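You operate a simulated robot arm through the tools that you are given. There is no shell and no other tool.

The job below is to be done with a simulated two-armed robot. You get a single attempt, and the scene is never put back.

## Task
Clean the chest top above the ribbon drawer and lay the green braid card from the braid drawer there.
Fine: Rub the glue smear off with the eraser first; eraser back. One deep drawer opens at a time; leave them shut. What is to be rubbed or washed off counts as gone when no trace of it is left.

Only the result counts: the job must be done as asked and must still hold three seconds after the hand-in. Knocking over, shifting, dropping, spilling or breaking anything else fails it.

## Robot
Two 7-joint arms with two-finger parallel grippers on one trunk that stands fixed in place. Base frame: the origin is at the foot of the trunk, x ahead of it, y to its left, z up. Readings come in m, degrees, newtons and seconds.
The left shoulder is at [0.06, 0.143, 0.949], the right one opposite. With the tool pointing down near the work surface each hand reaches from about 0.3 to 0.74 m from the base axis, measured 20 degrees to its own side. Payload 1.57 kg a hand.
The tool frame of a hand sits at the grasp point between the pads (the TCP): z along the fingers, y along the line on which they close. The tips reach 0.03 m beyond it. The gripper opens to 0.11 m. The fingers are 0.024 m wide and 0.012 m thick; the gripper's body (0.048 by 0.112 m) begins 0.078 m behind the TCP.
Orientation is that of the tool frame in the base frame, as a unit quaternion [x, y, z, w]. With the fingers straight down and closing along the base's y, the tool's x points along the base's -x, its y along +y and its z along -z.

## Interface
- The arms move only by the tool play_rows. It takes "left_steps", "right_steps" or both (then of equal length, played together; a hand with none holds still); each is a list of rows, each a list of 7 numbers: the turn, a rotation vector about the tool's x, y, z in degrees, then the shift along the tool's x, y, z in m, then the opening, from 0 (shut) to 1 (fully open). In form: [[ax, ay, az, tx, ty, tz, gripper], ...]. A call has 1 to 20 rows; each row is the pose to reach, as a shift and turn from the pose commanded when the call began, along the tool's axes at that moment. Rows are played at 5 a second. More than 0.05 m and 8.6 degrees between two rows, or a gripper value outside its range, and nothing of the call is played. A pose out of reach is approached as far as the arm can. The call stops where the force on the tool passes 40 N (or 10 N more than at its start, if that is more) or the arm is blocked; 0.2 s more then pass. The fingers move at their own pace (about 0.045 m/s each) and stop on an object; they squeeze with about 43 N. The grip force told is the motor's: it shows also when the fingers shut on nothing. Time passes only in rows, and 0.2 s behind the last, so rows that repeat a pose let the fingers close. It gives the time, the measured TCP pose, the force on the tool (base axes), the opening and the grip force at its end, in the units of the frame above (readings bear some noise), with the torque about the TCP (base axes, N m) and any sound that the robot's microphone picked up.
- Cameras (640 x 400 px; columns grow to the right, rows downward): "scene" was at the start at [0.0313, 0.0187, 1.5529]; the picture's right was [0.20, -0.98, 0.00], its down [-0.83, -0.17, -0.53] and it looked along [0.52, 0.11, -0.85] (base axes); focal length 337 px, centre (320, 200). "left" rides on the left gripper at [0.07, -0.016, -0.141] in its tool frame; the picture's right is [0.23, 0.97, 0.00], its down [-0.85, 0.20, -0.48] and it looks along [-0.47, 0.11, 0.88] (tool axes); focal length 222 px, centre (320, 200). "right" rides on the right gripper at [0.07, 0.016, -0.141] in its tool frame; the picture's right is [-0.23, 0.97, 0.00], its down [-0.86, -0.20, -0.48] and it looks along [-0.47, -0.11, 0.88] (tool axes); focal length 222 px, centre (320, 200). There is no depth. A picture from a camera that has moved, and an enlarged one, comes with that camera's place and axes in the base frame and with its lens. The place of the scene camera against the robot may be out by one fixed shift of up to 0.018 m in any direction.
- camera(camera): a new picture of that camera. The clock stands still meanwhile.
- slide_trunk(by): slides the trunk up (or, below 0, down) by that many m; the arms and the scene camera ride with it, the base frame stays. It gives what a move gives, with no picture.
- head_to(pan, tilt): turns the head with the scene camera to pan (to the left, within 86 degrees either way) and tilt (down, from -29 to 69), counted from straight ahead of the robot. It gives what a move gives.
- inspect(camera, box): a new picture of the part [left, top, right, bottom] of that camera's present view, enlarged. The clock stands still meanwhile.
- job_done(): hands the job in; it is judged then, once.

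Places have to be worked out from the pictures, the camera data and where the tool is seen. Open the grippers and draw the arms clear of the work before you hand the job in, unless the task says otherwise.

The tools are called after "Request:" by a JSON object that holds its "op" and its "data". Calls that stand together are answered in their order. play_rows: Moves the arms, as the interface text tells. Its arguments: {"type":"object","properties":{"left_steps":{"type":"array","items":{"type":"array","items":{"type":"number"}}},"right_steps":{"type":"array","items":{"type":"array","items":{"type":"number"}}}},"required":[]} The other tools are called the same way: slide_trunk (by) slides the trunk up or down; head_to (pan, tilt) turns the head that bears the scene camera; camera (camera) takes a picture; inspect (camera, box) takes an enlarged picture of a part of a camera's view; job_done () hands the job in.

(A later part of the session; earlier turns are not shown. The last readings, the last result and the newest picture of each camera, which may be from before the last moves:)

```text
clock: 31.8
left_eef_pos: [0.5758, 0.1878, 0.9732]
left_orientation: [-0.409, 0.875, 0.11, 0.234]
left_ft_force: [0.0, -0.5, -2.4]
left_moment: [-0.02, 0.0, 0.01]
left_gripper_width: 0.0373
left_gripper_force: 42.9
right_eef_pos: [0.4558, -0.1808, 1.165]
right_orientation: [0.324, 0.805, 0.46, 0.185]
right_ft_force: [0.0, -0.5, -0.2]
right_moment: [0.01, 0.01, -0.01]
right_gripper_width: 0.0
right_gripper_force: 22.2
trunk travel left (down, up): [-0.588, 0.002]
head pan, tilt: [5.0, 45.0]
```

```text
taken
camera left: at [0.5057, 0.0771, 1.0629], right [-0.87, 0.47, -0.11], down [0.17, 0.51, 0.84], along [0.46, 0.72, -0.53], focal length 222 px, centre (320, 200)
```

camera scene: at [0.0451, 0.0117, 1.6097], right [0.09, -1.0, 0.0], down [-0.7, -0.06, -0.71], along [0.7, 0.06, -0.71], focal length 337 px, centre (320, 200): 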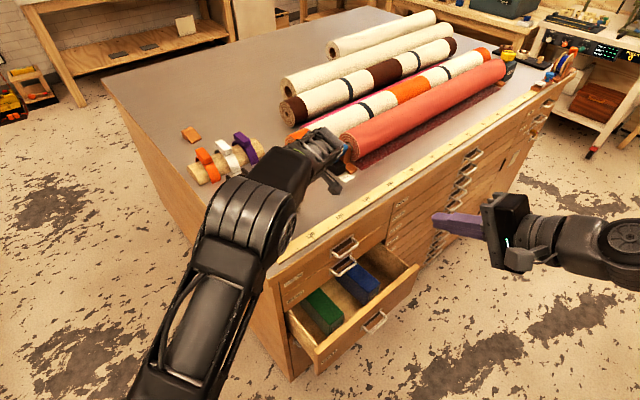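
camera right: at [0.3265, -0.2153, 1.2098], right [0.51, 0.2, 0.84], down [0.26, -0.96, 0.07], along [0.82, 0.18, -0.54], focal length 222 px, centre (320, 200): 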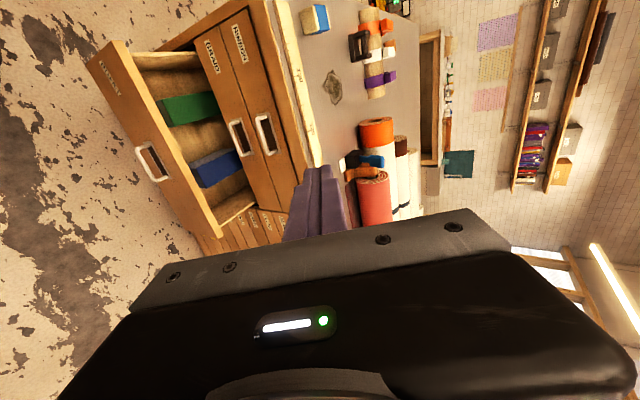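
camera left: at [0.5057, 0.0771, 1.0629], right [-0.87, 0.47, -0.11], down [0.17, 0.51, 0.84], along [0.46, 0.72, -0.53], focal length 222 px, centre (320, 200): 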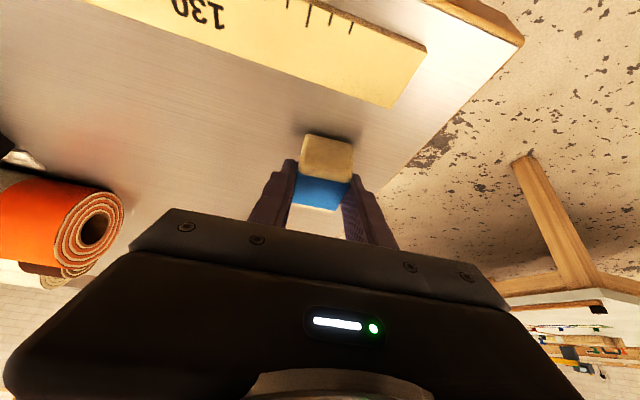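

Position matches the original picture. I lower the last 3.5 mm and check contact before releasing.

Request:
{"op": "play_rows", "data": {"left_steps": [[0, 0, 0, 0.0009, 0, 0.0015, 0], [0, 0, 0, 0.0018, 0, 0.003, 0], [0, 0, 0, 0.0018, 0, 0.003, 0]]}}

```text
clock: 32.6
left_eef_pos: [0.578, 0.1875, 0.9695]
left_orientation: [-0.408, 0.876, 0.109, 0.234]
left_ft_force: [-0.1, -0.4, -1.3]
left_moment: [-0.02, 0.01, -0.02]
left_gripper_width: 0.0373
left_gripper_force: 42.6
right_eef_pos: [0.4568, -0.1814, 1.1647]
right_orientation: [0.324, 0.805, 0.461, 0.185]
right_ft_force: [0.0, 0.2, -0.8]
right_moment: [0.0, -0.01, 0.02]
right_gripper_width: 0.0
right_gripper_force: 21.4
trunk travel left (down, up): [-0.588, 0.002]
head pan, tilt: [5.0, 45.0]
```

Still not quite touching; lowering 1 mm more.

Request:
{"op": "play_rows", "data": {"left_steps": [[0, 0, 0, 0.0003, 0, 0.0005, 0], [0, 0, 0, 0.0006, 0, 0.001, 0], [0, 0, 0, 0.0006, 0, 0.001, 0]]}}

```text
clock: 33.4
left_eef_pos: [0.5779, 0.1879, 0.9705]
left_orientation: [-0.409, 0.875, 0.109, 0.236]
left_ft_force: [-1.4, 0.3, 5.4]
left_moment: [-0.07, 0.15, 0.01]
left_gripper_width: 0.0372
left_gripper_force: 42.8
right_eef_pos: [0.4544, -0.1823, 1.165]
right_orientation: [0.324, 0.805, 0.461, 0.185]
right_ft_force: [0.2, 0.4, 0.3]
right_moment: [0.0, 0.02, -0.03]
right_gripper_width: 0.0002
right_gripper_force: 21.7
trunk travel left (down, up): [-0.588, 0.002]
head pan, tilt: [5.0, 45.0]
```

Touching (5.4 N). I release the eraser and then lift straight up.

Request:
{"op": "play_rows", "data": {"left_steps": [[0, 0, 0, 0, 0, 0, 0.45], [0, 0, 0, 0, 0, 0, 0.6], [0, 0, 0, 0, 0, 0, 0.8], [0, 0, 0, 0, 0, 0, 0.8], [0, 0, 0, -0.0025, 0, -0.0043, 0.8], [0, 0, 0, -0.015, 0, -0.026, 0.8], [0, 0, 0, -0.035, 0, -0.0606, 0.8], [0, 0, 0, -0.055, 0, -0.0953, 0.8], [0, 0, 0, -0.055, 0, -0.0953, 0.8]]}}

Request:
{"op": "camera", "data": {"camera": "left"}}

Request:
{"op": "camera", "data": {"camera": "scene"}}

```text
clock: 35.4
left_eef_pos: [0.5772, 0.1875, 1.0797]
left_orientation: [-0.409, 0.875, 0.11, 0.234]
left_ft_force: [-0.3, 0.2, 0.0]
left_moment: [-0.02, 0.0, 0.04]
left_gripper_width: 0.088
left_gripper_force: 0.1
right_eef_pos: [0.455, -0.1806, 1.1649]
right_orientation: [0.324, 0.805, 0.461, 0.185]
right_ft_force: [0.3, -0.5, 0.0]
right_moment: [0.0, 0.0, 0.0]
right_gripper_width: 0.0
right_gripper_force: 21.7
trunk travel left (down, up): [-0.588, 0.002]
head pan, tilt: [5.0, 45.0]
```

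```text
taken
camera left: at [0.506, 0.0769, 1.1688], right [-0.87, 0.47, -0.11], down [0.17, 0.51, 0.84], along [0.46, 0.72, -0.53], focal length 222 px, centre (320, 200)
```

left: 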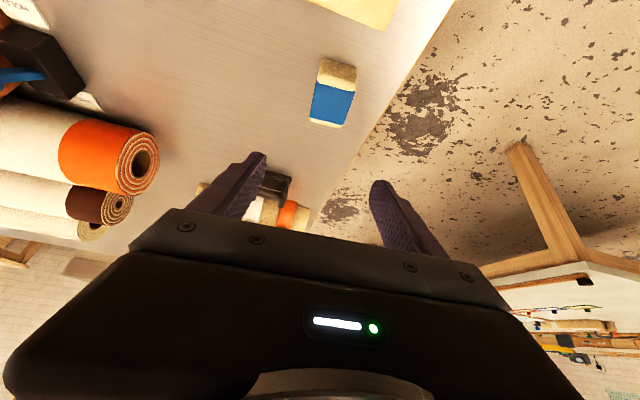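

```text
taken
camera scene: at [0.0449, 0.0117, 1.6097], right [0.09, -1.0, 0.0], down [-0.7, -0.06, -0.71], along [0.7, 0.06, -0.71], focal length 337 px, centre (320, 200)
```

scene: 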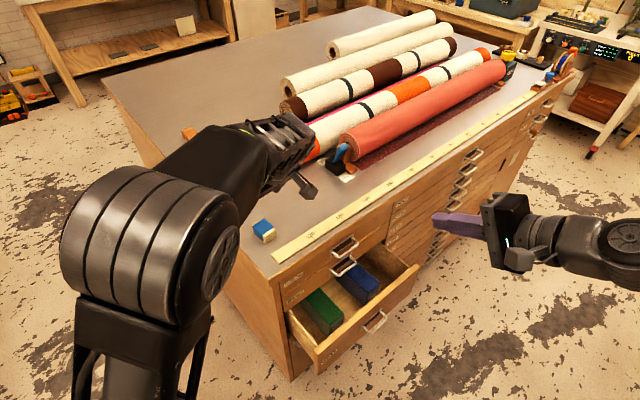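

Eraser is back in place. I untilt the left hand and draw it aside to the left so the cameras can see the top and the drawers.

Request:
{"op": "play_rows", "data": {"left_steps": [[0, 7.5, 0, 0, 0, 0, 0.8], [0, 15, 0, 0, 0, 0, 0.8], [0, 22.5, 0, 0, 0, 0, 0.8], [0, 30, 0, 0, 0, 0, 0.8], [0, 30, 0, 0, 0, 0, 0.8]]}}

Request:
{"op": "play_rows", "data": {"left_steps": [[0, 0, 0, -0.0006, 0.0397, -0.012, 0.8], [0, 0, 0, -0.0012, 0.0794, -0.024, 0.8], [0, 0, 0, -0.0019, 0.1191, -0.036, 0.8], [0, 0, 0, -0.0025, 0.1588, -0.048, 0.8], [0, 0, 0, -0.0031, 0.1985, -0.06, 0.8], [0, 0, 0, -0.0031, 0.1985, -0.06, 0.8]]}}

Request:
{"op": "inspect", "data": {"camera": "scene", "box": [200, 130, 380, 270]}}

Request:
{"op": "inspect", "data": {"camera": "right", "box": [280, 0, 440, 160]}}

Request:
{"op": "camera", "data": {"camera": "left"}}

```text
clock: 36.6
left_eef_pos: [0.5778, 0.1865, 1.0797]
left_orientation: [-0.422, 0.907, 0.0, 0.0]
left_ft_force: [0.3, -0.4, -0.1]
left_moment: [0.03, -0.01, 0.02]
left_gripper_width: 0.0881
left_gripper_force: 0.1
right_eef_pos: [0.4551, -0.1803, 1.1635]
right_orientation: [0.324, 0.806, 0.46, 0.185]
right_ft_force: [0.4, 0.5, 0.1]
right_moment: [0.02, 0.06, 0.01]
right_gripper_width: 0.0002
right_gripper_force: 21.9
trunk travel left (down, up): [-0.588, 0.002]
head pan, tilt: [5.0, 45.0]
```

```text
clock: 38.0
left_eef_pos: [0.4278, 0.3176, 1.1399]
left_orientation: [-0.423, 0.906, 0.002, 0.0]
left_ft_force: [1.0, -0.1, 0.3]
left_moment: [0.03, 0.01, 0.01]
left_gripper_width: 0.088
left_gripper_force: 0.1
right_eef_pos: [0.4558, -0.1819, 1.1643]
right_orientation: [0.324, 0.806, 0.46, 0.185]
right_ft_force: [-0.4, 0.7, -0.8]
right_moment: [-0.04, 0.0, 0.01]
right_gripper_width: 0.0
right_gripper_force: 21.3
trunk travel left (down, up): [-0.588, 0.002]
head pan, tilt: [5.0, 45.0]
```

```text
2.86 times, centred on (290, 200) of scene
camera zoom: at [0.0454, 0.0113, 1.6096], right [0.09, -1.0, 0.0], down [-0.7, -0.06, -0.71], along [0.7, 0.06, -0.71], focal length 964 px, centre (406, 200)
```

zoom: 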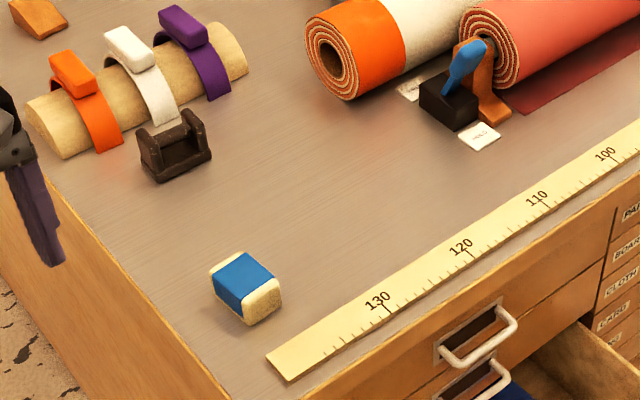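

```text
2.50 times, centred on (360, 80) of right
camera zoom: at [0.3272, -0.2161, 1.2496], right [0.51, 0.2, 0.84], down [0.26, -0.96, 0.07], along [0.82, 0.18, -0.54], focal length 555 px, centre (220, 500)
```

zoom: 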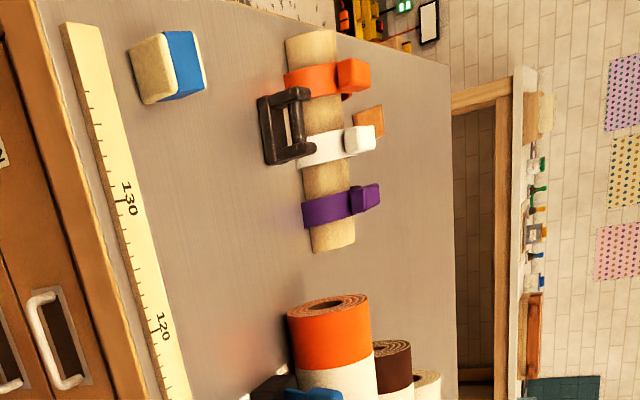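

```text
taken
camera left: at [0.3956, 0.2538, 1.2822], right [-0.89, 0.45, 0.0], down [0.4, 0.78, 0.48], along [0.22, 0.43, -0.88], focal length 222 px, centre (320, 200)
```

left: 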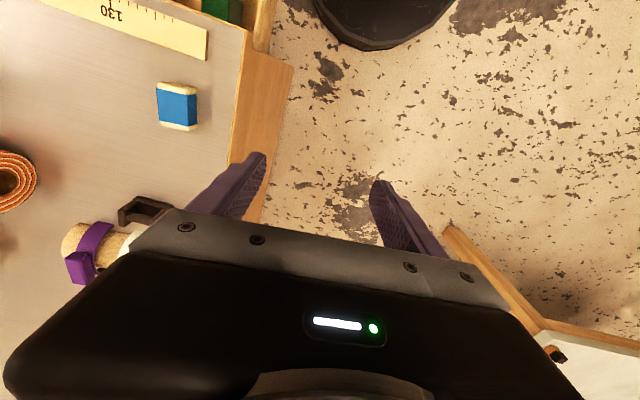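

No trace of glue remains and the eraser stands where it was. Next the drawers: I lower the right hand in front of the chest to get a closer second view for triangulating handles and the BOXES panel.

Request:
{"op": "play_rows", "data": {"right_steps": [[0, 0, 0, 0.0002, -0.0395, 0.015, 0], [0, 0, 0, 0.0003, -0.079, 0.0301, 0], [0, 0, 0, 0.0005, -0.1185, 0.0452, 0], [0, 0, 0, 0.0007, -0.158, 0.0602, 0], [0, 0, 0, 0.0008, -0.1974, 0.0753, 0], [0, 0, 0, 0.001, -0.2369, 0.0903, 0], [0, 0, 0, 0.001, -0.2369, 0.0903, 0]]}}

Request:
{"op": "camera", "data": {"camera": "right"}}

Request:
{"op": "camera", "data": {"camera": "scene"}}

```text
clock: 39.6
left_eef_pos: [0.4276, 0.318, 1.1386]
left_orientation: [-0.423, 0.906, 0.0, 0.0]
left_ft_force: [-0.6, -0.8, -0.6]
left_moment: [-0.03, -0.01, 0.0]
left_gripper_width: 0.0879
left_gripper_force: 0.0
right_eef_pos: [0.4261, -0.2099, 0.9147]
right_orientation: [0.322, 0.806, 0.46, 0.185]
right_ft_force: [0.5, -0.4, -1.3]
right_moment: [0.0, 0.02, -0.03]
right_gripper_width: 0.0001
right_gripper_force: 21.0
trunk travel left (down, up): [-0.588, 0.002]
head pan, tilt: [5.0, 45.0]
```

```text
taken
camera right: at [0.2977, -0.245, 1.0001], right [0.51, 0.2, 0.84], down [0.26, -0.96, 0.07], along [0.82, 0.18, -0.54], focal length 222 px, centre (320, 200)
```

right: 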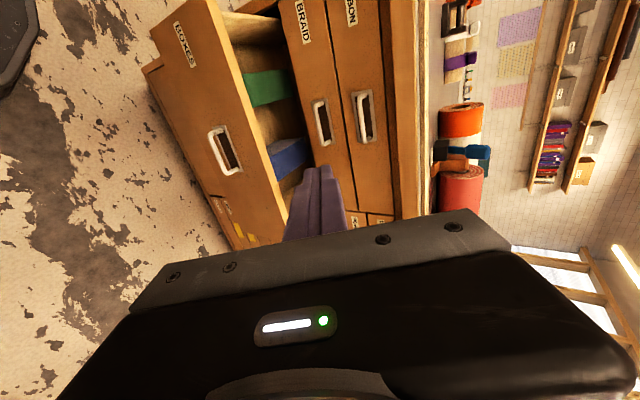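

```text
taken
camera scene: at [0.0444, 0.0123, 1.6097], right [0.09, -1.0, 0.0], down [-0.7, -0.06, -0.71], along [0.7, 0.06, -0.71], focal length 337 px, centre (320, 200)
```

scene: 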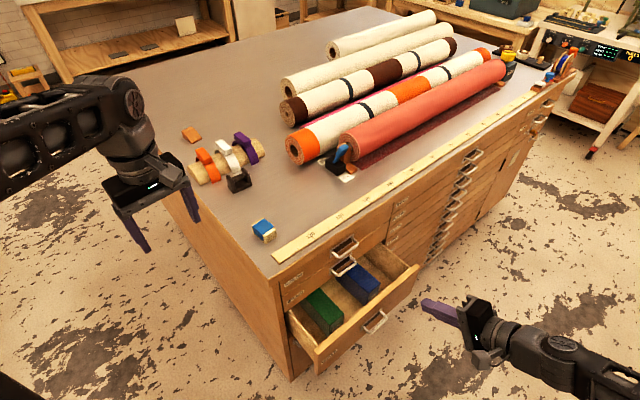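

Request:
{"op": "inspect", "data": {"camera": "right", "box": [140, 0, 460, 240]}}

```text
1.67 times, centred on (300, 120) of right
camera zoom: at [0.2977, -0.245, 1.0001], right [0.51, 0.2, 0.84], down [0.26, -0.96, 0.07], along [0.82, 0.18, -0.54], focal length 370 px, centre (353, 333)
```

zoom: 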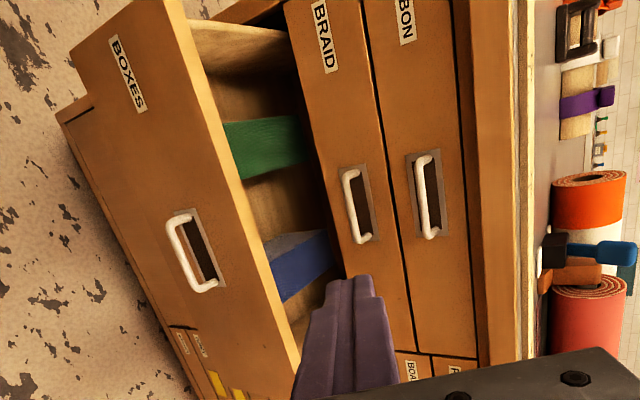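

Triangulated: RIBBON bar z≈0.842, BRAID bar z≈0.753, BOXES bar z≈0.641 (u≈0.449 for all), bars closed at v≈0.42; BOXES panel face at v≈0.295, i.e. open ~0.157 m. I bring the right hand to horizontal for pushing.

Request:
{"op": "play_rows", "data": {"right_steps": [[-7.6, 0, 0, 0, 0, 0, 0], [-15.2, 0, 0, 0, 0, 0, 0], [-22.9, 0, 0, 0, 0, 0, 0], [-30.5, 0, 0, 0, 0, 0, 0], [-30.5, 0, 0, 0, 0, 0, 0]]}}

Request:
{"op": "play_rows", "data": {"right_steps": [[0, -1.2, 0, 0, 0, 0, 0], [0, -1.2, 0, 0, 0, 0, 0]]}}

Request:
{"op": "camera", "data": {"camera": "right"}}

Request:
{"op": "camera", "data": {"camera": "scene"}}

```text
clock: 40.8
left_eef_pos: [0.4271, 0.3171, 1.14]
left_orientation: [-0.423, 0.906, 0.0, -0.001]
left_ft_force: [-0.6, 0.5, -0.3]
left_moment: [0.01, -0.05, -0.02]
left_gripper_width: 0.088
left_gripper_force: 0.2
right_eef_pos: [0.4256, -0.2116, 0.9135]
right_orientation: [0.264, 0.656, 0.656, 0.264]
right_ft_force: [0.3, -0.3, 0.1]
right_moment: [-0.01, -0.03, -0.03]
right_gripper_width: 0.0
right_gripper_force: 21.3
trunk travel left (down, up): [-0.588, 0.002]
head pan, tilt: [5.0, 45.0]
```

```text
clock: 41.4
left_eef_pos: [0.4269, 0.3173, 1.1377]
left_orientation: [-0.423, 0.906, 0.0, 0.0]
left_ft_force: [-0.7, -0.8, 0.6]
left_moment: [-0.01, 0.0, 0.02]
left_gripper_width: 0.0881
left_gripper_force: 0.1
right_eef_pos: [0.4259, -0.2114, 0.9144]
right_orientation: [0.271, 0.653, 0.654, 0.27]
right_ft_force: [0.1, 0.3, 0.6]
right_moment: [-0.02, -0.02, -0.02]
right_gripper_width: 0.0001
right_gripper_force: 22.0
trunk travel left (down, up): [-0.588, 0.002]
head pan, tilt: [5.0, 45.0]
```

```text
taken
camera right: at [0.2763, -0.2625, 0.9305], right [0.16, -0.16, 0.97], down [0.27, -0.94, -0.2], along [0.95, 0.29, -0.11], focal length 222 px, centre (320, 200)
```

right: 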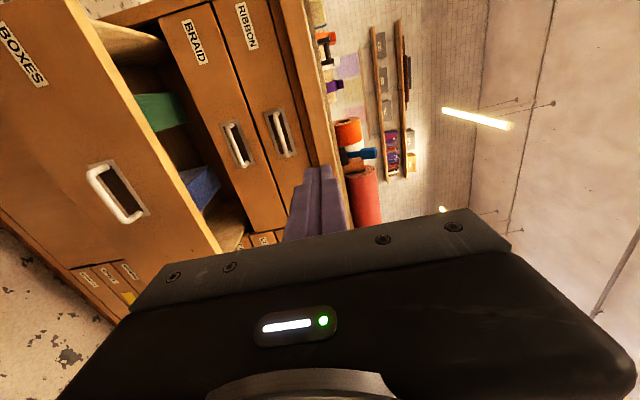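

```text
taken
camera scene: at [0.0446, 0.0118, 1.6097], right [0.09, -1.0, 0.0], down [-0.7, -0.06, -0.71], along [0.7, 0.06, -0.71], focal length 337 px, centre (320, 200)
```

scene: 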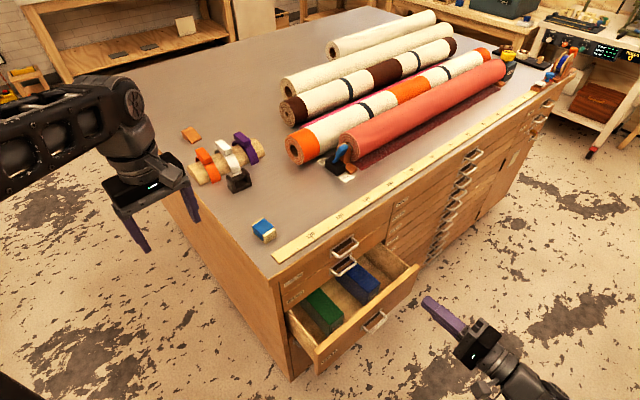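

The hand is now exactly horizontal along v. I lower it in front of the BOXES panel, left of its handle (u≈0.385, z≈0.66), tips ~4 cm before the face.

Request:
{"op": "play_rows", "data": {"right_steps": [[0, 0, 0, 0.011, -0.0423, 0.01, 0], [0, 0, 0, 0.022, -0.0847, 0.02, 0], [0, 0, 0, 0.033, -0.127, 0.03, 0], [0, 0, 0, 0.0437, -0.1693, 0.04, 0], [0, 0, 0, 0.0547, -0.2117, 0.05, 0], [0, 0, 0, 0.0656, -0.254, 0.06, 0], [0, 0, 0, 0.0656, -0.254, 0.06, 0]]}}

Request:
{"op": "camera", "data": {"camera": "right"}}

Request:
{"op": "camera", "data": {"camera": "scene"}}

```text
clock: 43.0
left_eef_pos: [0.4271, 0.318, 1.139]
left_orientation: [-0.422, 0.906, 0.001, -0.001]
left_ft_force: [0.4, 0.2, 0.0]
left_moment: [-0.02, 0.01, -0.01]
left_gripper_width: 0.0881
left_gripper_force: 0.0
right_eef_pos: [0.4259, -0.1771, 0.7905]
right_orientation: [0.271, 0.654, 0.653, 0.269]
right_ft_force: [-0.2, -0.2, 0.6]
right_moment: [-0.01, -0.04, 0.0]
right_gripper_width: 0.0
right_gripper_force: 21.9
right hand out of reach, approached as far as the arm can: row 3, 4, 5, 6, 7
trunk travel left (down, up): [-0.588, 0.002]
head pan, tilt: [5.0, 45.0]
```

```text
taken
camera right: at [0.2782, -0.2279, 0.8073], right [0.16, -0.16, 0.97], down [0.27, -0.94, -0.2], along [0.95, 0.29, -0.11], focal length 222 px, centre (320, 200)
```

right: 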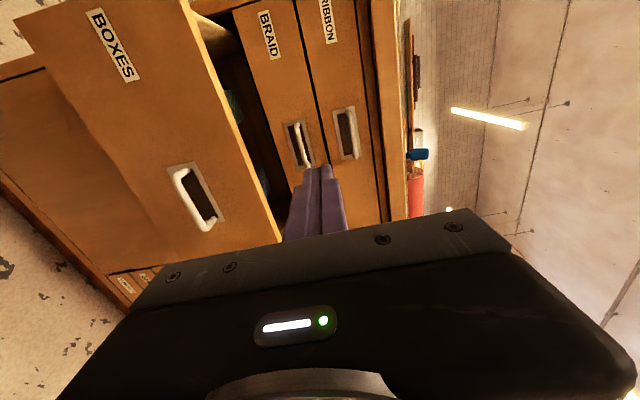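

```text
taken
camera scene: at [0.0445, 0.0119, 1.6097], right [0.09, -1.0, 0.0], down [-0.7, -0.06, -0.71], along [0.7, 0.06, -0.71], focal length 337 px, centre (320, 200)
```

scene: 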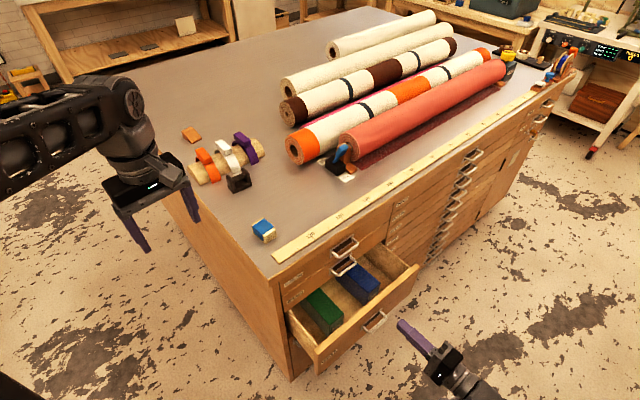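

The arm can't reach that low with the trunk up; I lower the trunk by 0.17 m (left hand stays clear beside the chest, right tips stay ~6 cm in front of the handle).

Request:
{"op": "slide_trunk", "data": {"by": -0.17}}

Request:
{"op": "camera", "data": {"camera": "right"}}

Request:
{"op": "camera", "data": {"camera": "scene"}}

```text
clock: 44.9
left_eef_pos: [0.427, 0.3162, 0.9689]
left_orientation: [-0.422, 0.906, 0.001, 0.001]
left_ft_force: [-0.2, -0.4, -0.1]
left_moment: [-0.03, 0.02, 0.03]
left_gripper_width: 0.0881
left_gripper_force: 0.1
right_eef_pos: [0.4273, -0.1766, 0.6214]
right_orientation: [0.27, 0.654, 0.653, 0.27]
right_ft_force: [0.3, 0.0, 0.0]
right_moment: [0.01, 0.03, 0.02]
right_gripper_width: 0.0
right_gripper_force: 22.1
trunk travel left (down, up): [-0.418, 0.172]
head pan, tilt: [5.0, 45.0]
```

```text
taken
camera right: at [0.2781, -0.2279, 0.6374], right [0.16, -0.16, 0.97], down [0.27, -0.94, -0.2], along [0.95, 0.29, -0.11], focal length 222 px, centre (320, 200)
```

right: 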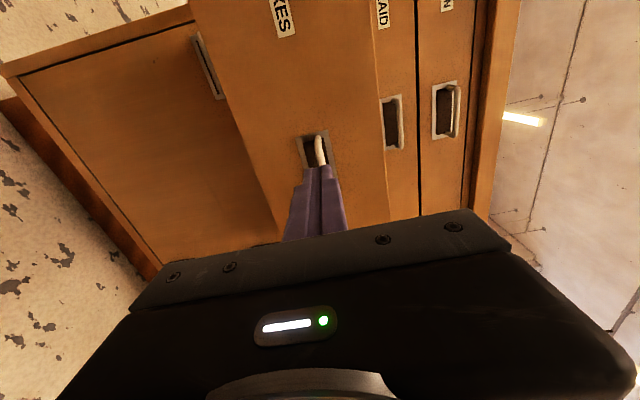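

```text
taken
camera scene: at [0.0444, 0.0119, 1.4397], right [0.09, -1.0, 0.0], down [-0.7, -0.06, -0.71], along [0.7, 0.06, -0.71], focal length 337 px, centre (320, 200)
```

scene: 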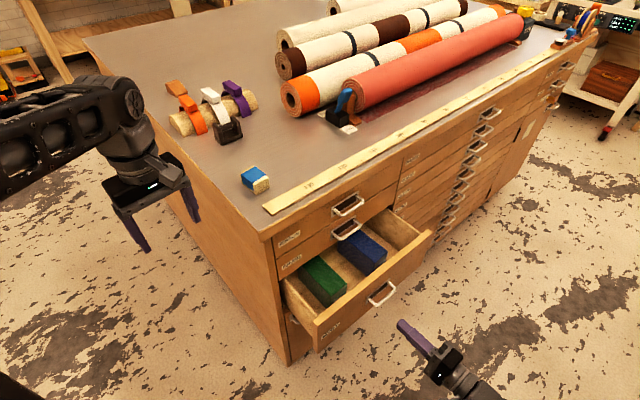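

Now level with the BOXES panel (z 0.54–0.685, handle z≈0.612). I shift left of its handle and approach the face.

Request:
{"op": "play_rows", "data": {"right_steps": [[0, 0, 0, 0.024, 0.005, 0, 0], [0, 0, 0, 0.047, 0.008, 0, 0], [0, 0, 0, 0.047, 0.008, 0.035, 0], [0, 0, 0, 0.047, 0.008, 0.065, 0], [0, 0, 0, 0.047, 0.008, 0.065, 0]]}}

Request:
{"op": "camera", "data": {"camera": "right"}}

Request:
{"op": "inspect", "data": {"camera": "scene", "box": [260, 180, 480, 370]}}

```text
clock: 46.1
left_eef_pos: [0.4275, 0.3178, 0.9693]
left_orientation: [-0.423, 0.906, 0.001, 0.0]
left_ft_force: [-0.5, 0.1, 1.3]
left_moment: [-0.01, -0.02, 0.04]
left_gripper_width: 0.088
left_gripper_force: 0.0
right_eef_pos: [0.4444, -0.1112, 0.6517]
right_orientation: [0.271, 0.654, 0.652, 0.269]
right_ft_force: [0.9, -0.4, 0.1]
right_moment: [0.01, -0.03, -0.02]
right_gripper_width: 0.0
right_gripper_force: 21.0
right hand out of reach, approached as far as the arm can: row 1, 2, 3, 4, 5
trunk travel left (down, up): [-0.418, 0.172]
head pan, tilt: [5.0, 45.0]
```

```text
taken
camera right: at [0.2958, -0.1627, 0.6688], right [0.16, -0.16, 0.97], down [0.27, -0.94, -0.2], along [0.95, 0.29, -0.11], focal length 222 px, centre (320, 200)
```

right: 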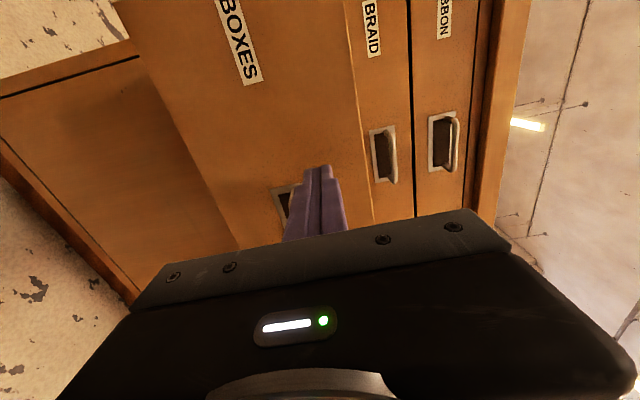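

```text
2.11 times, centred on (370, 275) of scene
camera zoom: at [0.0444, 0.0118, 1.4397], right [0.09, -1.0, 0.0], down [-0.7, -0.06, -0.71], along [0.7, 0.06, -0.71], focal length 710 px, centre (215, 42)
```

zoom: 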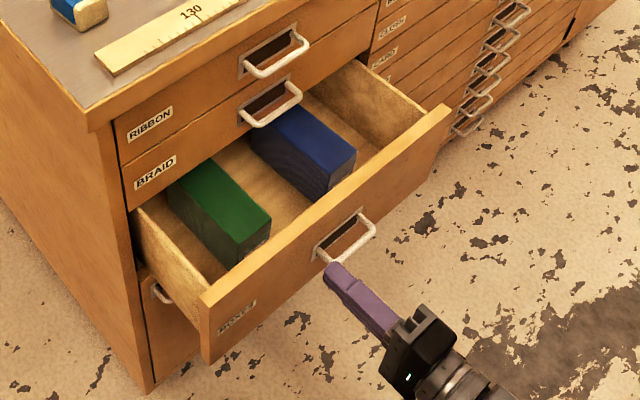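

The hand is still limited slightly (z 0.652). I back off and shift left away from the handle, then lower the trunk a bit more.

Request:
{"op": "play_rows", "data": {"right_steps": [[0, 0, 0, 0, 0, -0.02, 0], [0, 0, 0, 0.025, 0.005, -0.02, 0], [0, 0, 0, 0.025, 0.005, -0.02, 0]]}}

Request:
{"op": "slide_trunk", "data": {"by": -0.08}}

Request:
{"op": "camera", "data": {"camera": "right"}}

```text
clock: 46.9
left_eef_pos: [0.4271, 0.3173, 0.9696]
left_orientation: [-0.423, 0.906, 0.0, 0.0]
left_ft_force: [0.7, 0.2, -0.2]
left_moment: [0.05, 0.07, 0.02]
left_gripper_width: 0.088
left_gripper_force: 0.0
right_eef_pos: [0.4138, -0.1104, 0.6605]
right_orientation: [0.27, 0.655, 0.652, 0.269]
right_ft_force: [-0.4, 0.8, -0.2]
right_moment: [-0.04, 0.01, 0.01]
right_gripper_width: 0.0002
right_gripper_force: 21.7
right hand out of reach, approached as far as the arm can: row 2, 3
trunk travel left (down, up): [-0.418, 0.172]
head pan, tilt: [5.0, 45.0]
```

```text
clock: 48.1
left_eef_pos: [0.4266, 0.3168, 0.8887]
left_orientation: [-0.421, 0.907, 0.0, 0.001]
left_ft_force: [0.0, 0.0, 0.0]
left_moment: [-0.02, -0.03, 0.02]
left_gripper_width: 0.088
left_gripper_force: 0.0
right_eef_pos: [0.4135, -0.1094, 0.5806]
right_orientation: [0.27, 0.655, 0.653, 0.27]
right_ft_force: [-0.3, -0.2, -0.4]
right_moment: [0.01, -0.05, -0.01]
right_gripper_width: 0.0001
right_gripper_force: 21.3
trunk travel left (down, up): [-0.338, 0.252]
head pan, tilt: [5.0, 45.0]
```

```text
taken
camera right: at [0.2651, -0.1615, 0.5972], right [0.16, -0.16, 0.97], down [0.27, -0.94, -0.2], along [0.95, 0.29, -0.11], focal length 222 px, centre (320, 200)
```

right: 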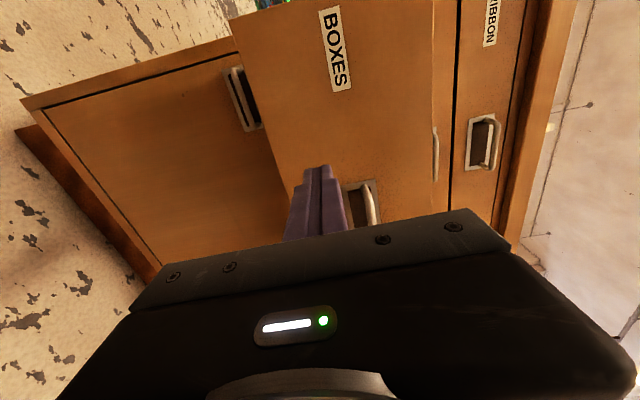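

Now free to move. I raise to z≈0.615 and push forward into the panel, checking that the drawer moves.

Request:
{"op": "play_rows", "data": {"right_steps": [[0, 0, 0, 0, 0.035, 0, 0], [0, 0, 0, 0, 0.035, 0.025, 0], [0, 0, 0, 0, 0.035, 0.045, 0], [0, 0, 0, 0, 0.035, 0.065, 0], [0, 0, 0, 0, 0.035, 0.085, 0], [0, 0, 0, 0, 0.035, 0.105, 0], [0, 0, 0, 0, 0.035, 0.105, 0]]}}

Request:
{"op": "camera", "data": {"camera": "right"}}

Request:
{"op": "camera", "data": {"camera": "scene"}}

```text
clock: 49.7
left_eef_pos: [0.4279, 0.318, 0.889]
left_orientation: [-0.423, 0.906, 0.0, 0.0]
left_ft_force: [0.4, 0.7, 0.3]
left_moment: [-0.01, 0.03, -0.01]
left_gripper_width: 0.0879
left_gripper_force: 0.1
right_eef_pos: [0.4885, -0.0355, 0.6139]
right_orientation: [0.27, 0.655, 0.652, 0.27]
right_ft_force: [0.2, -0.7, 0.1]
right_moment: [0.0, -0.01, 0.02]
right_gripper_width: 0.0
right_gripper_force: 21.3
trunk travel left (down, up): [-0.338, 0.252]
head pan, tilt: [5.0, 45.0]
```

```text
taken
camera right: at [0.3394, -0.0863, 0.6313], right [0.16, -0.16, 0.97], down [0.27, -0.94, -0.2], along [0.95, 0.29, -0.11], focal length 222 px, centre (320, 200)
```

right: 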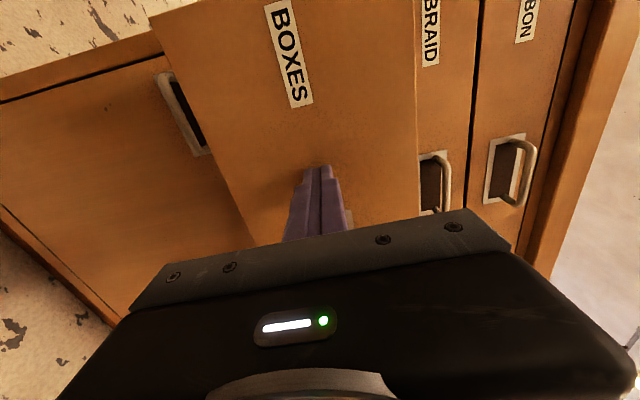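

```text
taken
camera scene: at [0.0446, 0.012, 1.3597], right [0.09, -1.0, 0.0], down [-0.7, -0.06, -0.71], along [0.7, 0.06, -0.71], focal length 337 px, centre (320, 200)
```

scene: 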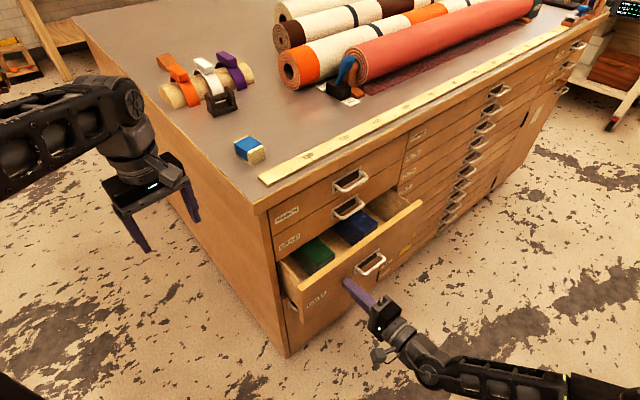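

The panel is moving with negligible force (tip now at v≈0.35). I continue pushing until it seats.

Request:
{"op": "play_rows", "data": {"right_steps": [[0, 0, 0, 0, 0, 0.02, 0], [0, 0, 0, 0, 0, 0.04, 0], [0, 0, 0, 0, 0, 0.06, 0], [0, 0, 0, 0, 0, 0.075, 0], [0, 0, 0, 0, 0, 0.085, 0], [0, 0, 0, 0, 0, 0.085, 0]]}}

Request:
{"op": "camera", "data": {"camera": "right"}}

Request:
{"op": "camera", "data": {"camera": "scene"}}

```text
clock: 51.1
left_eef_pos: [0.4277, 0.3173, 0.89]
left_orientation: [-0.422, 0.906, 0.0, 0.0]
left_ft_force: [-0.5, 0.7, 0.0]
left_moment: [-0.02, -0.01, 0.03]
left_gripper_width: 0.0878
left_gripper_force: 0.0
right_eef_pos: [0.5461, 0.0167, 0.6207]
right_orientation: [0.27, 0.655, 0.653, 0.27]
right_ft_force: [-0.7, 0.5, 0.1]
right_moment: [-0.01, 0.0, 0.01]
right_gripper_width: 0.0002
right_gripper_force: 21.4
right hand out of reach, approached as far as the arm can: row 4, 5, 6
trunk travel left (down, up): [-0.338, 0.252]
head pan, tilt: [5.0, 45.0]
```

```text
taken
camera right: at [0.3961, -0.0352, 0.6383], right [0.16, -0.16, 0.97], down [0.27, -0.94, -0.2], along [0.95, 0.29, -0.11], focal length 222 px, centre (320, 200)
```

right: 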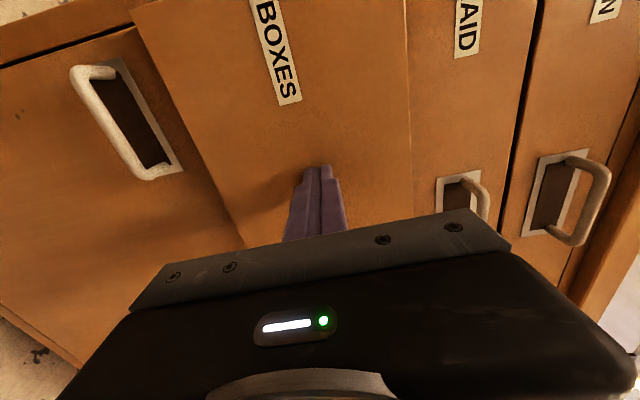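

```text
taken
camera scene: at [0.0446, 0.0119, 1.3597], right [0.09, -1.0, 0.0], down [-0.7, -0.06, -0.71], along [0.7, 0.06, -0.71], focal length 337 px, centre (320, 200)
```

scene: 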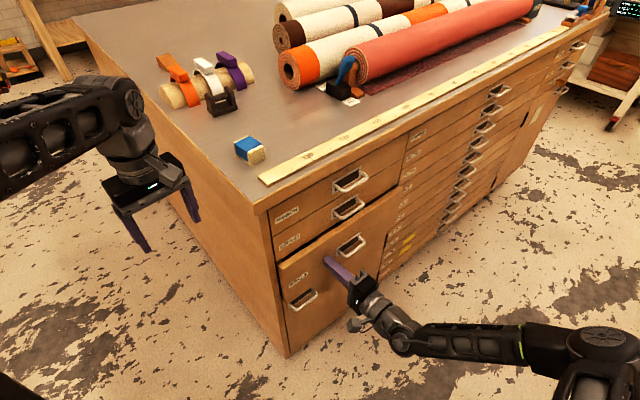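

The BOXES drawer is nearly shut (about 2 cm left) but the arm hit a reach limit. I back off, lower the trunk by 0.1 m and retry from a better arm posture.

Request:
{"op": "play_rows", "data": {"right_steps": [[0, 0, 0, 0, 0, -0.02, 0], [0, 0, 0, 0, 0, -0.04, 0], [0, 0, 0, 0, 0, -0.04, 0]]}}

Request:
{"op": "slide_trunk", "data": {"by": -0.1}}

Request:
{"op": "play_rows", "data": {"right_steps": [[0, 0, 0, 0, 0.035, 0, 0], [0, 0, 0, 0, 0.07, 0, 0], [0, 0, 0, 0, 0.1, 0, 0], [0, 0, 0, 0, 0.1, 0, 0]]}}

```text
clock: 51.9
left_eef_pos: [0.4271, 0.3178, 0.8896]
left_orientation: [-0.423, 0.906, 0.0, 0.0]
left_ft_force: [0.9, 1.1, -0.8]
left_moment: [-0.01, -0.01, 0.0]
left_gripper_width: 0.088
left_gripper_force: 0.1
right_eef_pos: [0.5159, -0.0116, 0.6197]
right_orientation: [0.27, 0.655, 0.652, 0.268]
right_ft_force: [0.2, 0.3, -0.1]
right_moment: [-0.02, -0.04, 0.01]
right_gripper_width: 0.0
right_gripper_force: 21.7
trunk travel left (down, up): [-0.338, 0.252]
head pan, tilt: [5.0, 45.0]
```

```text
clock: 53.2
left_eef_pos: [0.4268, 0.318, 0.7901]
left_orientation: [-0.423, 0.906, 0.0, 0.0]
left_ft_force: [-0.2, -1.0, 0.1]
left_moment: [-0.02, 0.03, 0.01]
left_gripper_width: 0.0878
left_gripper_force: 0.0
right_eef_pos: [0.5153, -0.0132, 0.5206]
right_orientation: [0.269, 0.655, 0.653, 0.269]
right_ft_force: [0.0, -0.3, -0.3]
right_moment: [0.0, 0.02, -0.02]
right_gripper_width: 0.0
right_gripper_force: 21.2
trunk travel left (down, up): [-0.238, 0.352]
head pan, tilt: [5.0, 45.0]
```

```text
clock: 54.2
left_eef_pos: [0.4267, 0.3169, 0.7892]
left_orientation: [-0.423, 0.906, 0.0, 0.001]
left_ft_force: [0.4, -0.6, -0.9]
left_moment: [0.01, 0.02, 0.02]
left_gripper_width: 0.088
left_gripper_force: 0.1
right_eef_pos: [0.5169, -0.0122, 0.6205]
right_orientation: [0.27, 0.655, 0.653, 0.269]
right_ft_force: [0.4, 0.8, 0.1]
right_moment: [-0.02, 0.03, -0.01]
right_gripper_width: 0.0002
right_gripper_force: 21.3
trunk travel left (down, up): [-0.238, 0.352]
head pan, tilt: [5.0, 45.0]
```

At z≈0.62 again with better posture. Pushing forward to seat the drawer.

Request:
{"op": "play_rows", "data": {"right_steps": [[0, 0, 0, 0, 0, 0.02, 0], [0, 0, 0, 0, 0, 0.04, 0], [0, 0, 0, 0, 0, 0.055, 0], [0, 0, 0, 0, 0, 0.065, 0], [0, 0, 0, 0, 0, 0.075, 0], [0, 0, 0, 0, 0, 0.075, 0]]}}

Request:
{"op": "camera", "data": {"camera": "right"}}

Request:
{"op": "camera", "data": {"camera": "scene"}}

```text
clock: 55.3
left_eef_pos: [0.4259, 0.3174, 0.7905]
left_orientation: [-0.422, 0.907, 0.0, 0.001]
left_ft_force: [-0.5, 0.8, 0.5]
left_moment: [-0.01, -0.02, -0.02]
left_gripper_width: 0.088
left_gripper_force: 0.0
right_eef_pos: [0.5621, 0.0331, 0.6199]
right_orientation: [0.273, 0.654, 0.652, 0.269]
right_ft_force: [-26.9, -24.8, 5.5]
right_moment: [0.35, -0.08, -0.09]
right_gripper_width: 0.0
right_gripper_force: 20.8
trunk travel left (down, up): [-0.238, 0.352]
head pan, tilt: [5.0, 45.0]
stopped in row 5 (right hand): the force on the tool passed its limit at 52 N (the readings are from after the stop); the commanded pose is now the measured one
```

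```text
taken
camera right: at [0.413, -0.0189, 0.6366], right [0.17, -0.16, 0.97], down [0.27, -0.94, -0.2], along [0.95, 0.29, -0.11], focal length 222 px, centre (320, 200)
```

right: 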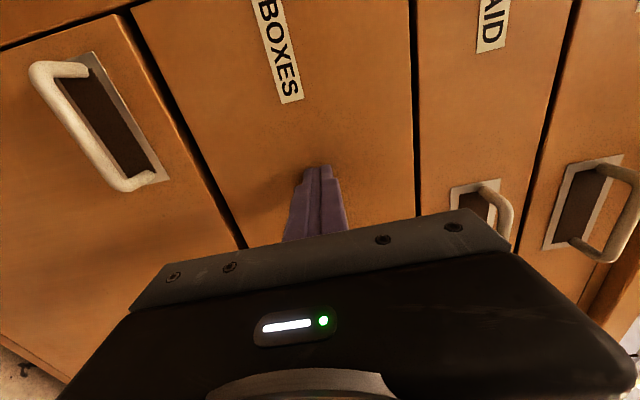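

```text
taken
camera scene: at [0.0416, 0.0097, 1.26], right [0.09, -1.0, 0.0], down [-0.7, -0.06, -0.71], along [0.71, 0.06, -0.71], focal length 337 px, centre (320, 200)
```

scene: 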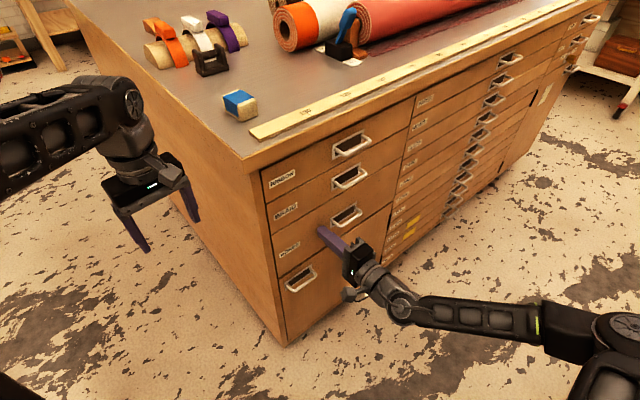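

BOXES is shut (face plane at v≈0.451). Now I retreat, open the gripper partway and move in front of the BRAID handle (u≈0.45, z≈0.748).

Request:
{"op": "play_rows", "data": {"right_steps": [[0, 0, 0, 0, 0, -0.04, 0], [0, 0, 0, 0, 0, -0.08, 0.2], [0, 0, 0, -0.025, 0.04, -0.08, 0.5], [0, 0, 0, -0.05, 0.08, -0.08, 0.5], [0, 0, 0, -0.076, 0.128, -0.08, 0.5], [0, 0, 0, -0.076, 0.128, -0.08, 0.5]]}}

Request:
{"op": "camera", "data": {"camera": "right"}}

Request:
{"op": "camera", "data": {"camera": "scene"}}

```text
refused: row 5 steps farther than a row can; nothing moved
```

```text
taken
camera right: at [0.413, -0.0189, 0.6366], right [0.17, -0.16, 0.97], down [0.27, -0.94, -0.2], along [0.95, 0.29, -0.11], focal length 222 px, centre (320, 200)
```

right: 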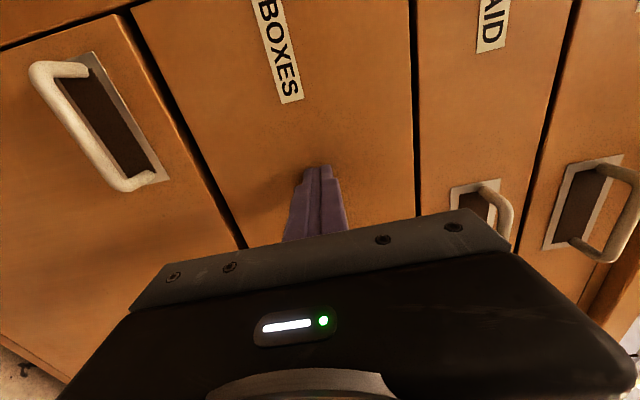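

```text
taken
camera scene: at [0.0416, 0.0097, 1.26], right [0.09, -1.0, 0.0], down [-0.7, -0.06, -0.71], along [0.71, 0.06, -0.71], focal length 337 px, centre (320, 200)
```

scene: 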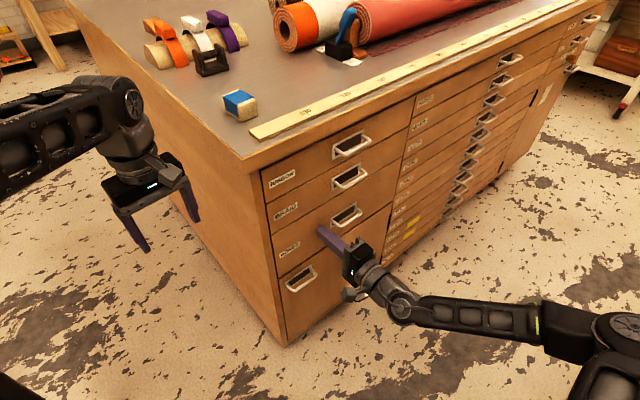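

The last row stepped too far, so nothing moved. I resend with smaller steps.

Request:
{"op": "play_rows", "data": {"right_steps": [[0, 0, 0, 0, 0, -0.04, 0], [0, 0, 0, 0, 0, -0.08, 0.2], [0, 0, 0, -0.02, 0.032, -0.08, 0.5], [0, 0, 0, -0.04, 0.064, -0.08, 0.5], [0, 0, 0, -0.058, 0.096, -0.08, 0.5], [0, 0, 0, -0.076, 0.128, -0.08, 0.5], [0, 0, 0, -0.076, 0.128, -0.08, 0.5]]}}

Request:
{"op": "camera", "data": {"camera": "right"}}

Request:
{"op": "camera", "data": {"camera": "scene"}}

```text
clock: 56.9
left_eef_pos: [0.4269, 0.3165, 0.7891]
left_orientation: [-0.423, 0.906, 0.0, 0.0]
left_ft_force: [0.3, 0.3, -0.1]
left_moment: [0.01, 0.01, 0.0]
left_gripper_width: 0.0881
left_gripper_force: 0.0
right_eef_pos: [0.5616, -0.0759, 0.746]
right_orientation: [0.271, 0.656, 0.651, 0.269]
right_ft_force: [-0.1, 0.6, -0.2]
right_moment: [0.0, 0.0, 0.01]
right_gripper_width: 0.0551
right_gripper_force: 0.0
trunk travel left (down, up): [-0.238, 0.352]
head pan, tilt: [5.0, 45.0]
```

```text
taken
camera right: at [0.413, -0.1269, 0.7638], right [0.17, -0.16, 0.97], down [0.27, -0.94, -0.2], along [0.95, 0.29, -0.12], focal length 222 px, centre (320, 200)
```

right: 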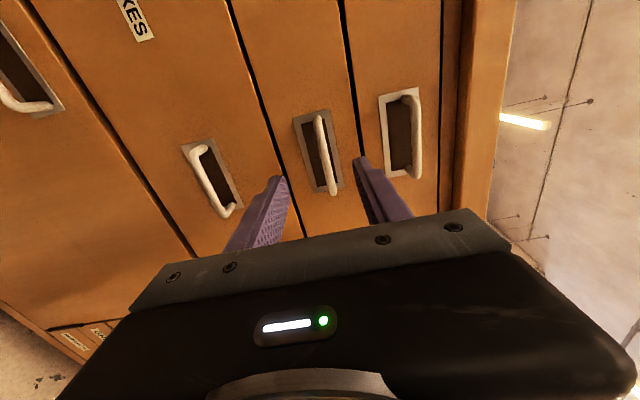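

```text
taken
camera scene: at [0.0444, 0.0119, 1.2597], right [0.09, -1.0, 0.0], down [-0.7, -0.06, -0.71], along [0.7, 0.06, -0.71], focal length 337 px, centre (320, 200)
```

scene: 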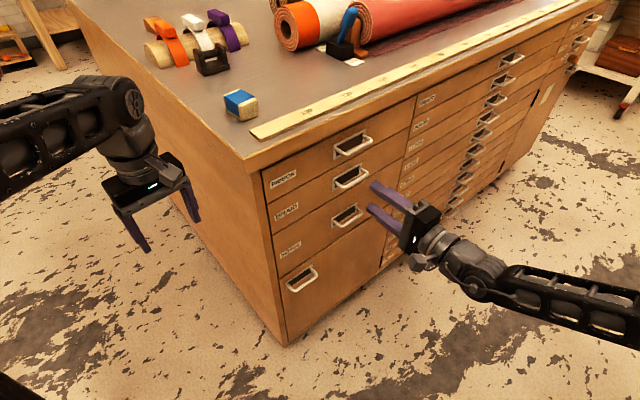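

The BRAID bar is centred at u≈0.448, z≈0.754, v≈0.42. I raise 7 mm, advance so the bar lies between the pads, then check.

Request:
{"op": "play_rows", "data": {"right_steps": [[0, 0, 0, 0.001, 0.007, 0.02, 0.5], [0, 0, 0, 0.001, 0.007, 0.045, 0.5], [0, 0, 0, 0.001, 0.007, 0.063, 0.5], [0, 0, 0, 0.001, 0.007, 0.063, 0.5]]}}

Request:
{"op": "camera", "data": {"camera": "right"}}

Request:
{"op": "inspect", "data": {"camera": "scene", "box": [300, 110, 480, 260]}}

```text
clock: 57.9
left_eef_pos: [0.4281, 0.3167, 0.7893]
left_orientation: [-0.422, 0.906, 0.0, 0.0]
left_ft_force: [0.3, 0.1, -0.4]
left_moment: [0.03, 0.0, 0.0]
left_gripper_width: 0.0883
left_gripper_force: 0.1
right_eef_pos: [0.6056, -0.0299, 0.7536]
right_orientation: [0.272, 0.655, 0.652, 0.268]
right_ft_force: [0.1, 0.4, -0.3]
right_moment: [-0.01, -0.03, 0.02]
right_gripper_width: 0.0553
right_gripper_force: 0.1
trunk travel left (down, up): [-0.238, 0.352]
head pan, tilt: [5.0, 45.0]
```

```text
taken
camera right: at [0.4571, -0.081, 0.7709], right [0.17, -0.16, 0.97], down [0.27, -0.94, -0.2], along [0.95, 0.29, -0.12], focal length 222 px, centre (320, 200)
```

right: 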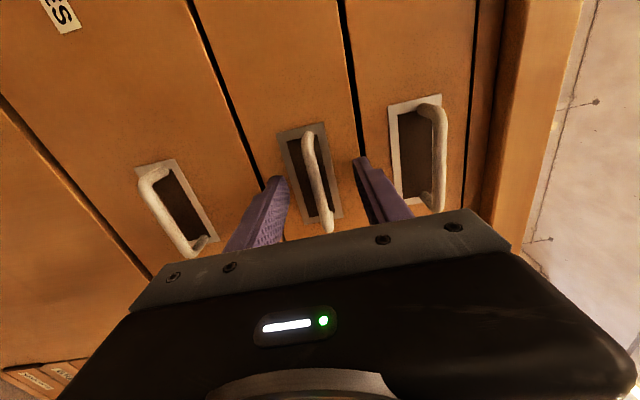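

```text
2.67 times, centred on (390, 185) of scene
camera zoom: at [0.0446, 0.012, 1.2597], right [0.09, -1.0, 0.0], down [-0.7, -0.06, -0.71], along [0.7, 0.06, -0.71], focal length 899 px, centre (133, 240)
```

zoom: 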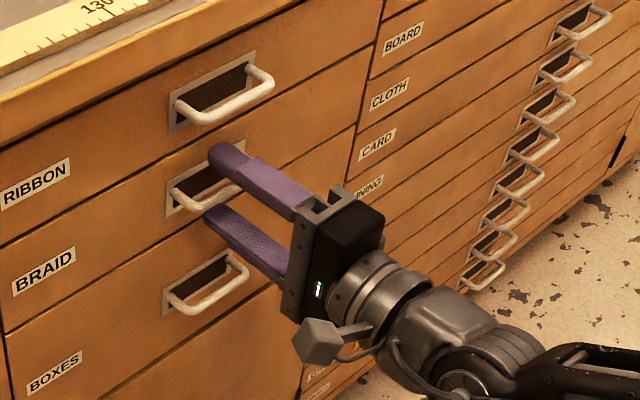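

The fingers straddle the BRAID bar. Closing on it.

Request:
{"op": "play_rows", "data": {"right_steps": [[0, 0, 0, 0, 0, 0, 0.3], [0, 0, 0, 0, 0, 0, 0.1], [0, 0, 0, 0, 0, 0, 0], [0, 0, 0, 0, 0, 0, 0], [0, 0, 0, 0, 0, 0, 0]]}}

Request:
{"op": "camera", "data": {"camera": "right"}}

```text
clock: 59.1
left_eef_pos: [0.4278, 0.3174, 0.7891]
left_orientation: [-0.423, 0.906, 0.0, 0.0]
left_ft_force: [0.5, -0.8, -0.8]
left_moment: [0.0, 0.02, 0.0]
left_gripper_width: 0.0881
left_gripper_force: 0.1
right_eef_pos: [0.6054, -0.0294, 0.7511]
right_orientation: [0.272, 0.657, 0.65, 0.267]
right_ft_force: [-3.2, 0.5, -14.0]
right_moment: [-0.29, -0.06, -0.04]
right_gripper_width: 0.0085
right_gripper_force: 26.9
trunk travel left (down, up): [-0.238, 0.352]
head pan, tilt: [5.0, 45.0]
```

```text
taken
camera right: at [0.457, -0.0811, 0.7695], right [0.17, -0.15, 0.97], down [0.27, -0.94, -0.2], along [0.95, 0.29, -0.12], focal length 222 px, centre (320, 200)
```

right: 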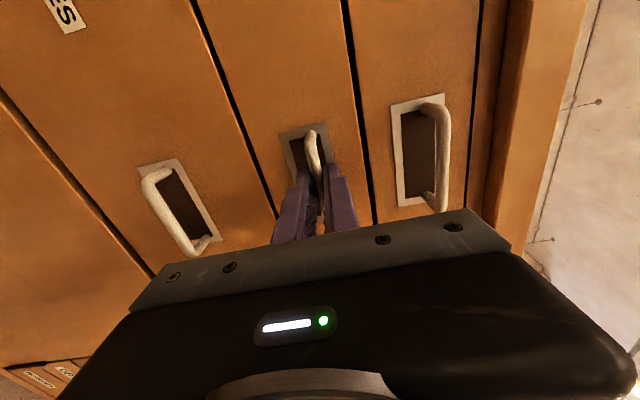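

The bar is gripped (8.5 mm). I relax the 3 mm height error and pull the drawer out along −v.

Request:
{"op": "play_rows", "data": {"right_steps": [[0, 0, 0, 0, -0.0025, 0, 0], [0, 0, 0, 0, -0.0025, -0.015, 0], [0, 0, 0, 0, -0.0025, -0.03, 0], [0, 0, 0, 0, -0.0025, -0.05, 0], [0, 0, 0, 0, -0.0025, -0.07, 0], [0, 0, 0, 0, -0.0025, -0.09, 0], [0, 0, 0, 0, -0.0025, -0.11, 0], [0, 0, 0, 0, -0.0025, -0.13, 0], [0, 0, 0, 0, -0.0025, -0.13, 0]]}}

Request:
{"op": "camera", "data": {"camera": "right"}}

Request:
{"op": "camera", "data": {"camera": "scene"}}

```text
clock: 61.1
left_eef_pos: [0.4274, 0.3186, 0.7893]
left_orientation: [-0.422, 0.906, 0.0, 0.0]
left_ft_force: [-0.3, 0.7, 0.3]
left_moment: [0.0, 0.01, 0.0]
left_gripper_width: 0.088
left_gripper_force: 0.1
right_eef_pos: [0.5132, -0.1215, 0.7513]
right_orientation: [0.272, 0.656, 0.651, 0.268]
right_ft_force: [-5.8, 4.3, -13.2]
right_moment: [-0.18, 0.03, -0.38]
right_gripper_width: 0.0087
right_gripper_force: 27.3
trunk travel left (down, up): [-0.238, 0.352]
head pan, tilt: [5.0, 45.0]
```

```text
taken
camera right: at [0.3645, -0.1735, 0.7689], right [0.17, -0.16, 0.97], down [0.27, -0.94, -0.2], along [0.95, 0.29, -0.12], focal length 222 px, centre (320, 200)
```

right: 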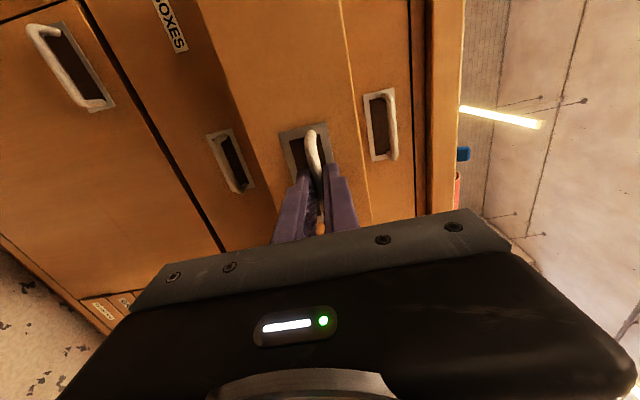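

```text
taken
camera scene: at [0.0449, 0.0121, 1.2596], right [0.09, -1.0, 0.0], down [-0.7, -0.06, -0.71], along [0.7, 0.06, -0.71], focal length 337 px, centre (320, 200)
```

scene: 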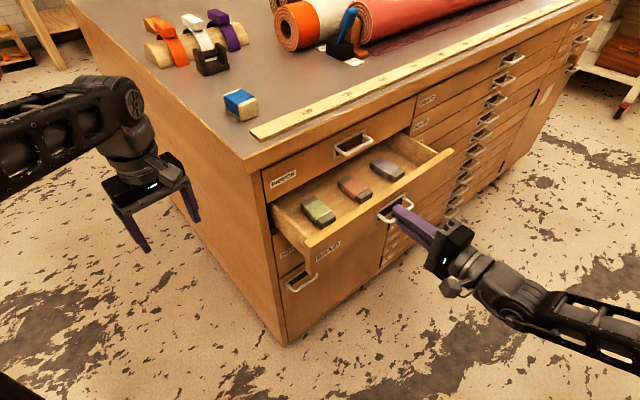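

The BRAID drawer is open ~0.13 m and shows three cards, the green one on the left. Zooming in.

Request:
{"op": "inspect", "data": {"camera": "scene", "box": [260, 130, 460, 270]}}

```text
2.86 times, centred on (360, 200) of scene
camera zoom: at [0.0449, 0.0121, 1.2596], right [0.09, -1.0, 0.0], down [-0.7, -0.06, -0.71], along [0.7, 0.06, -0.71], focal length 964 px, centre (206, 200)
```

zoom: 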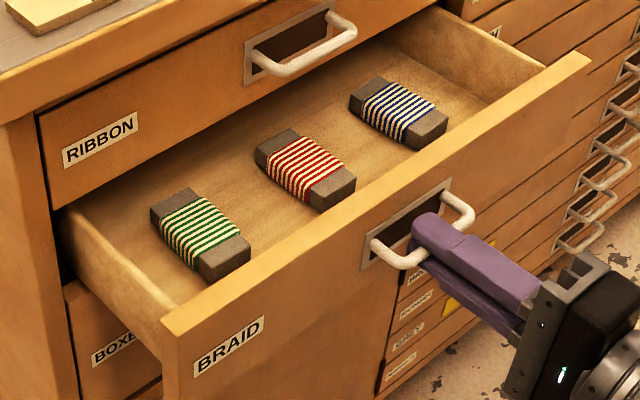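

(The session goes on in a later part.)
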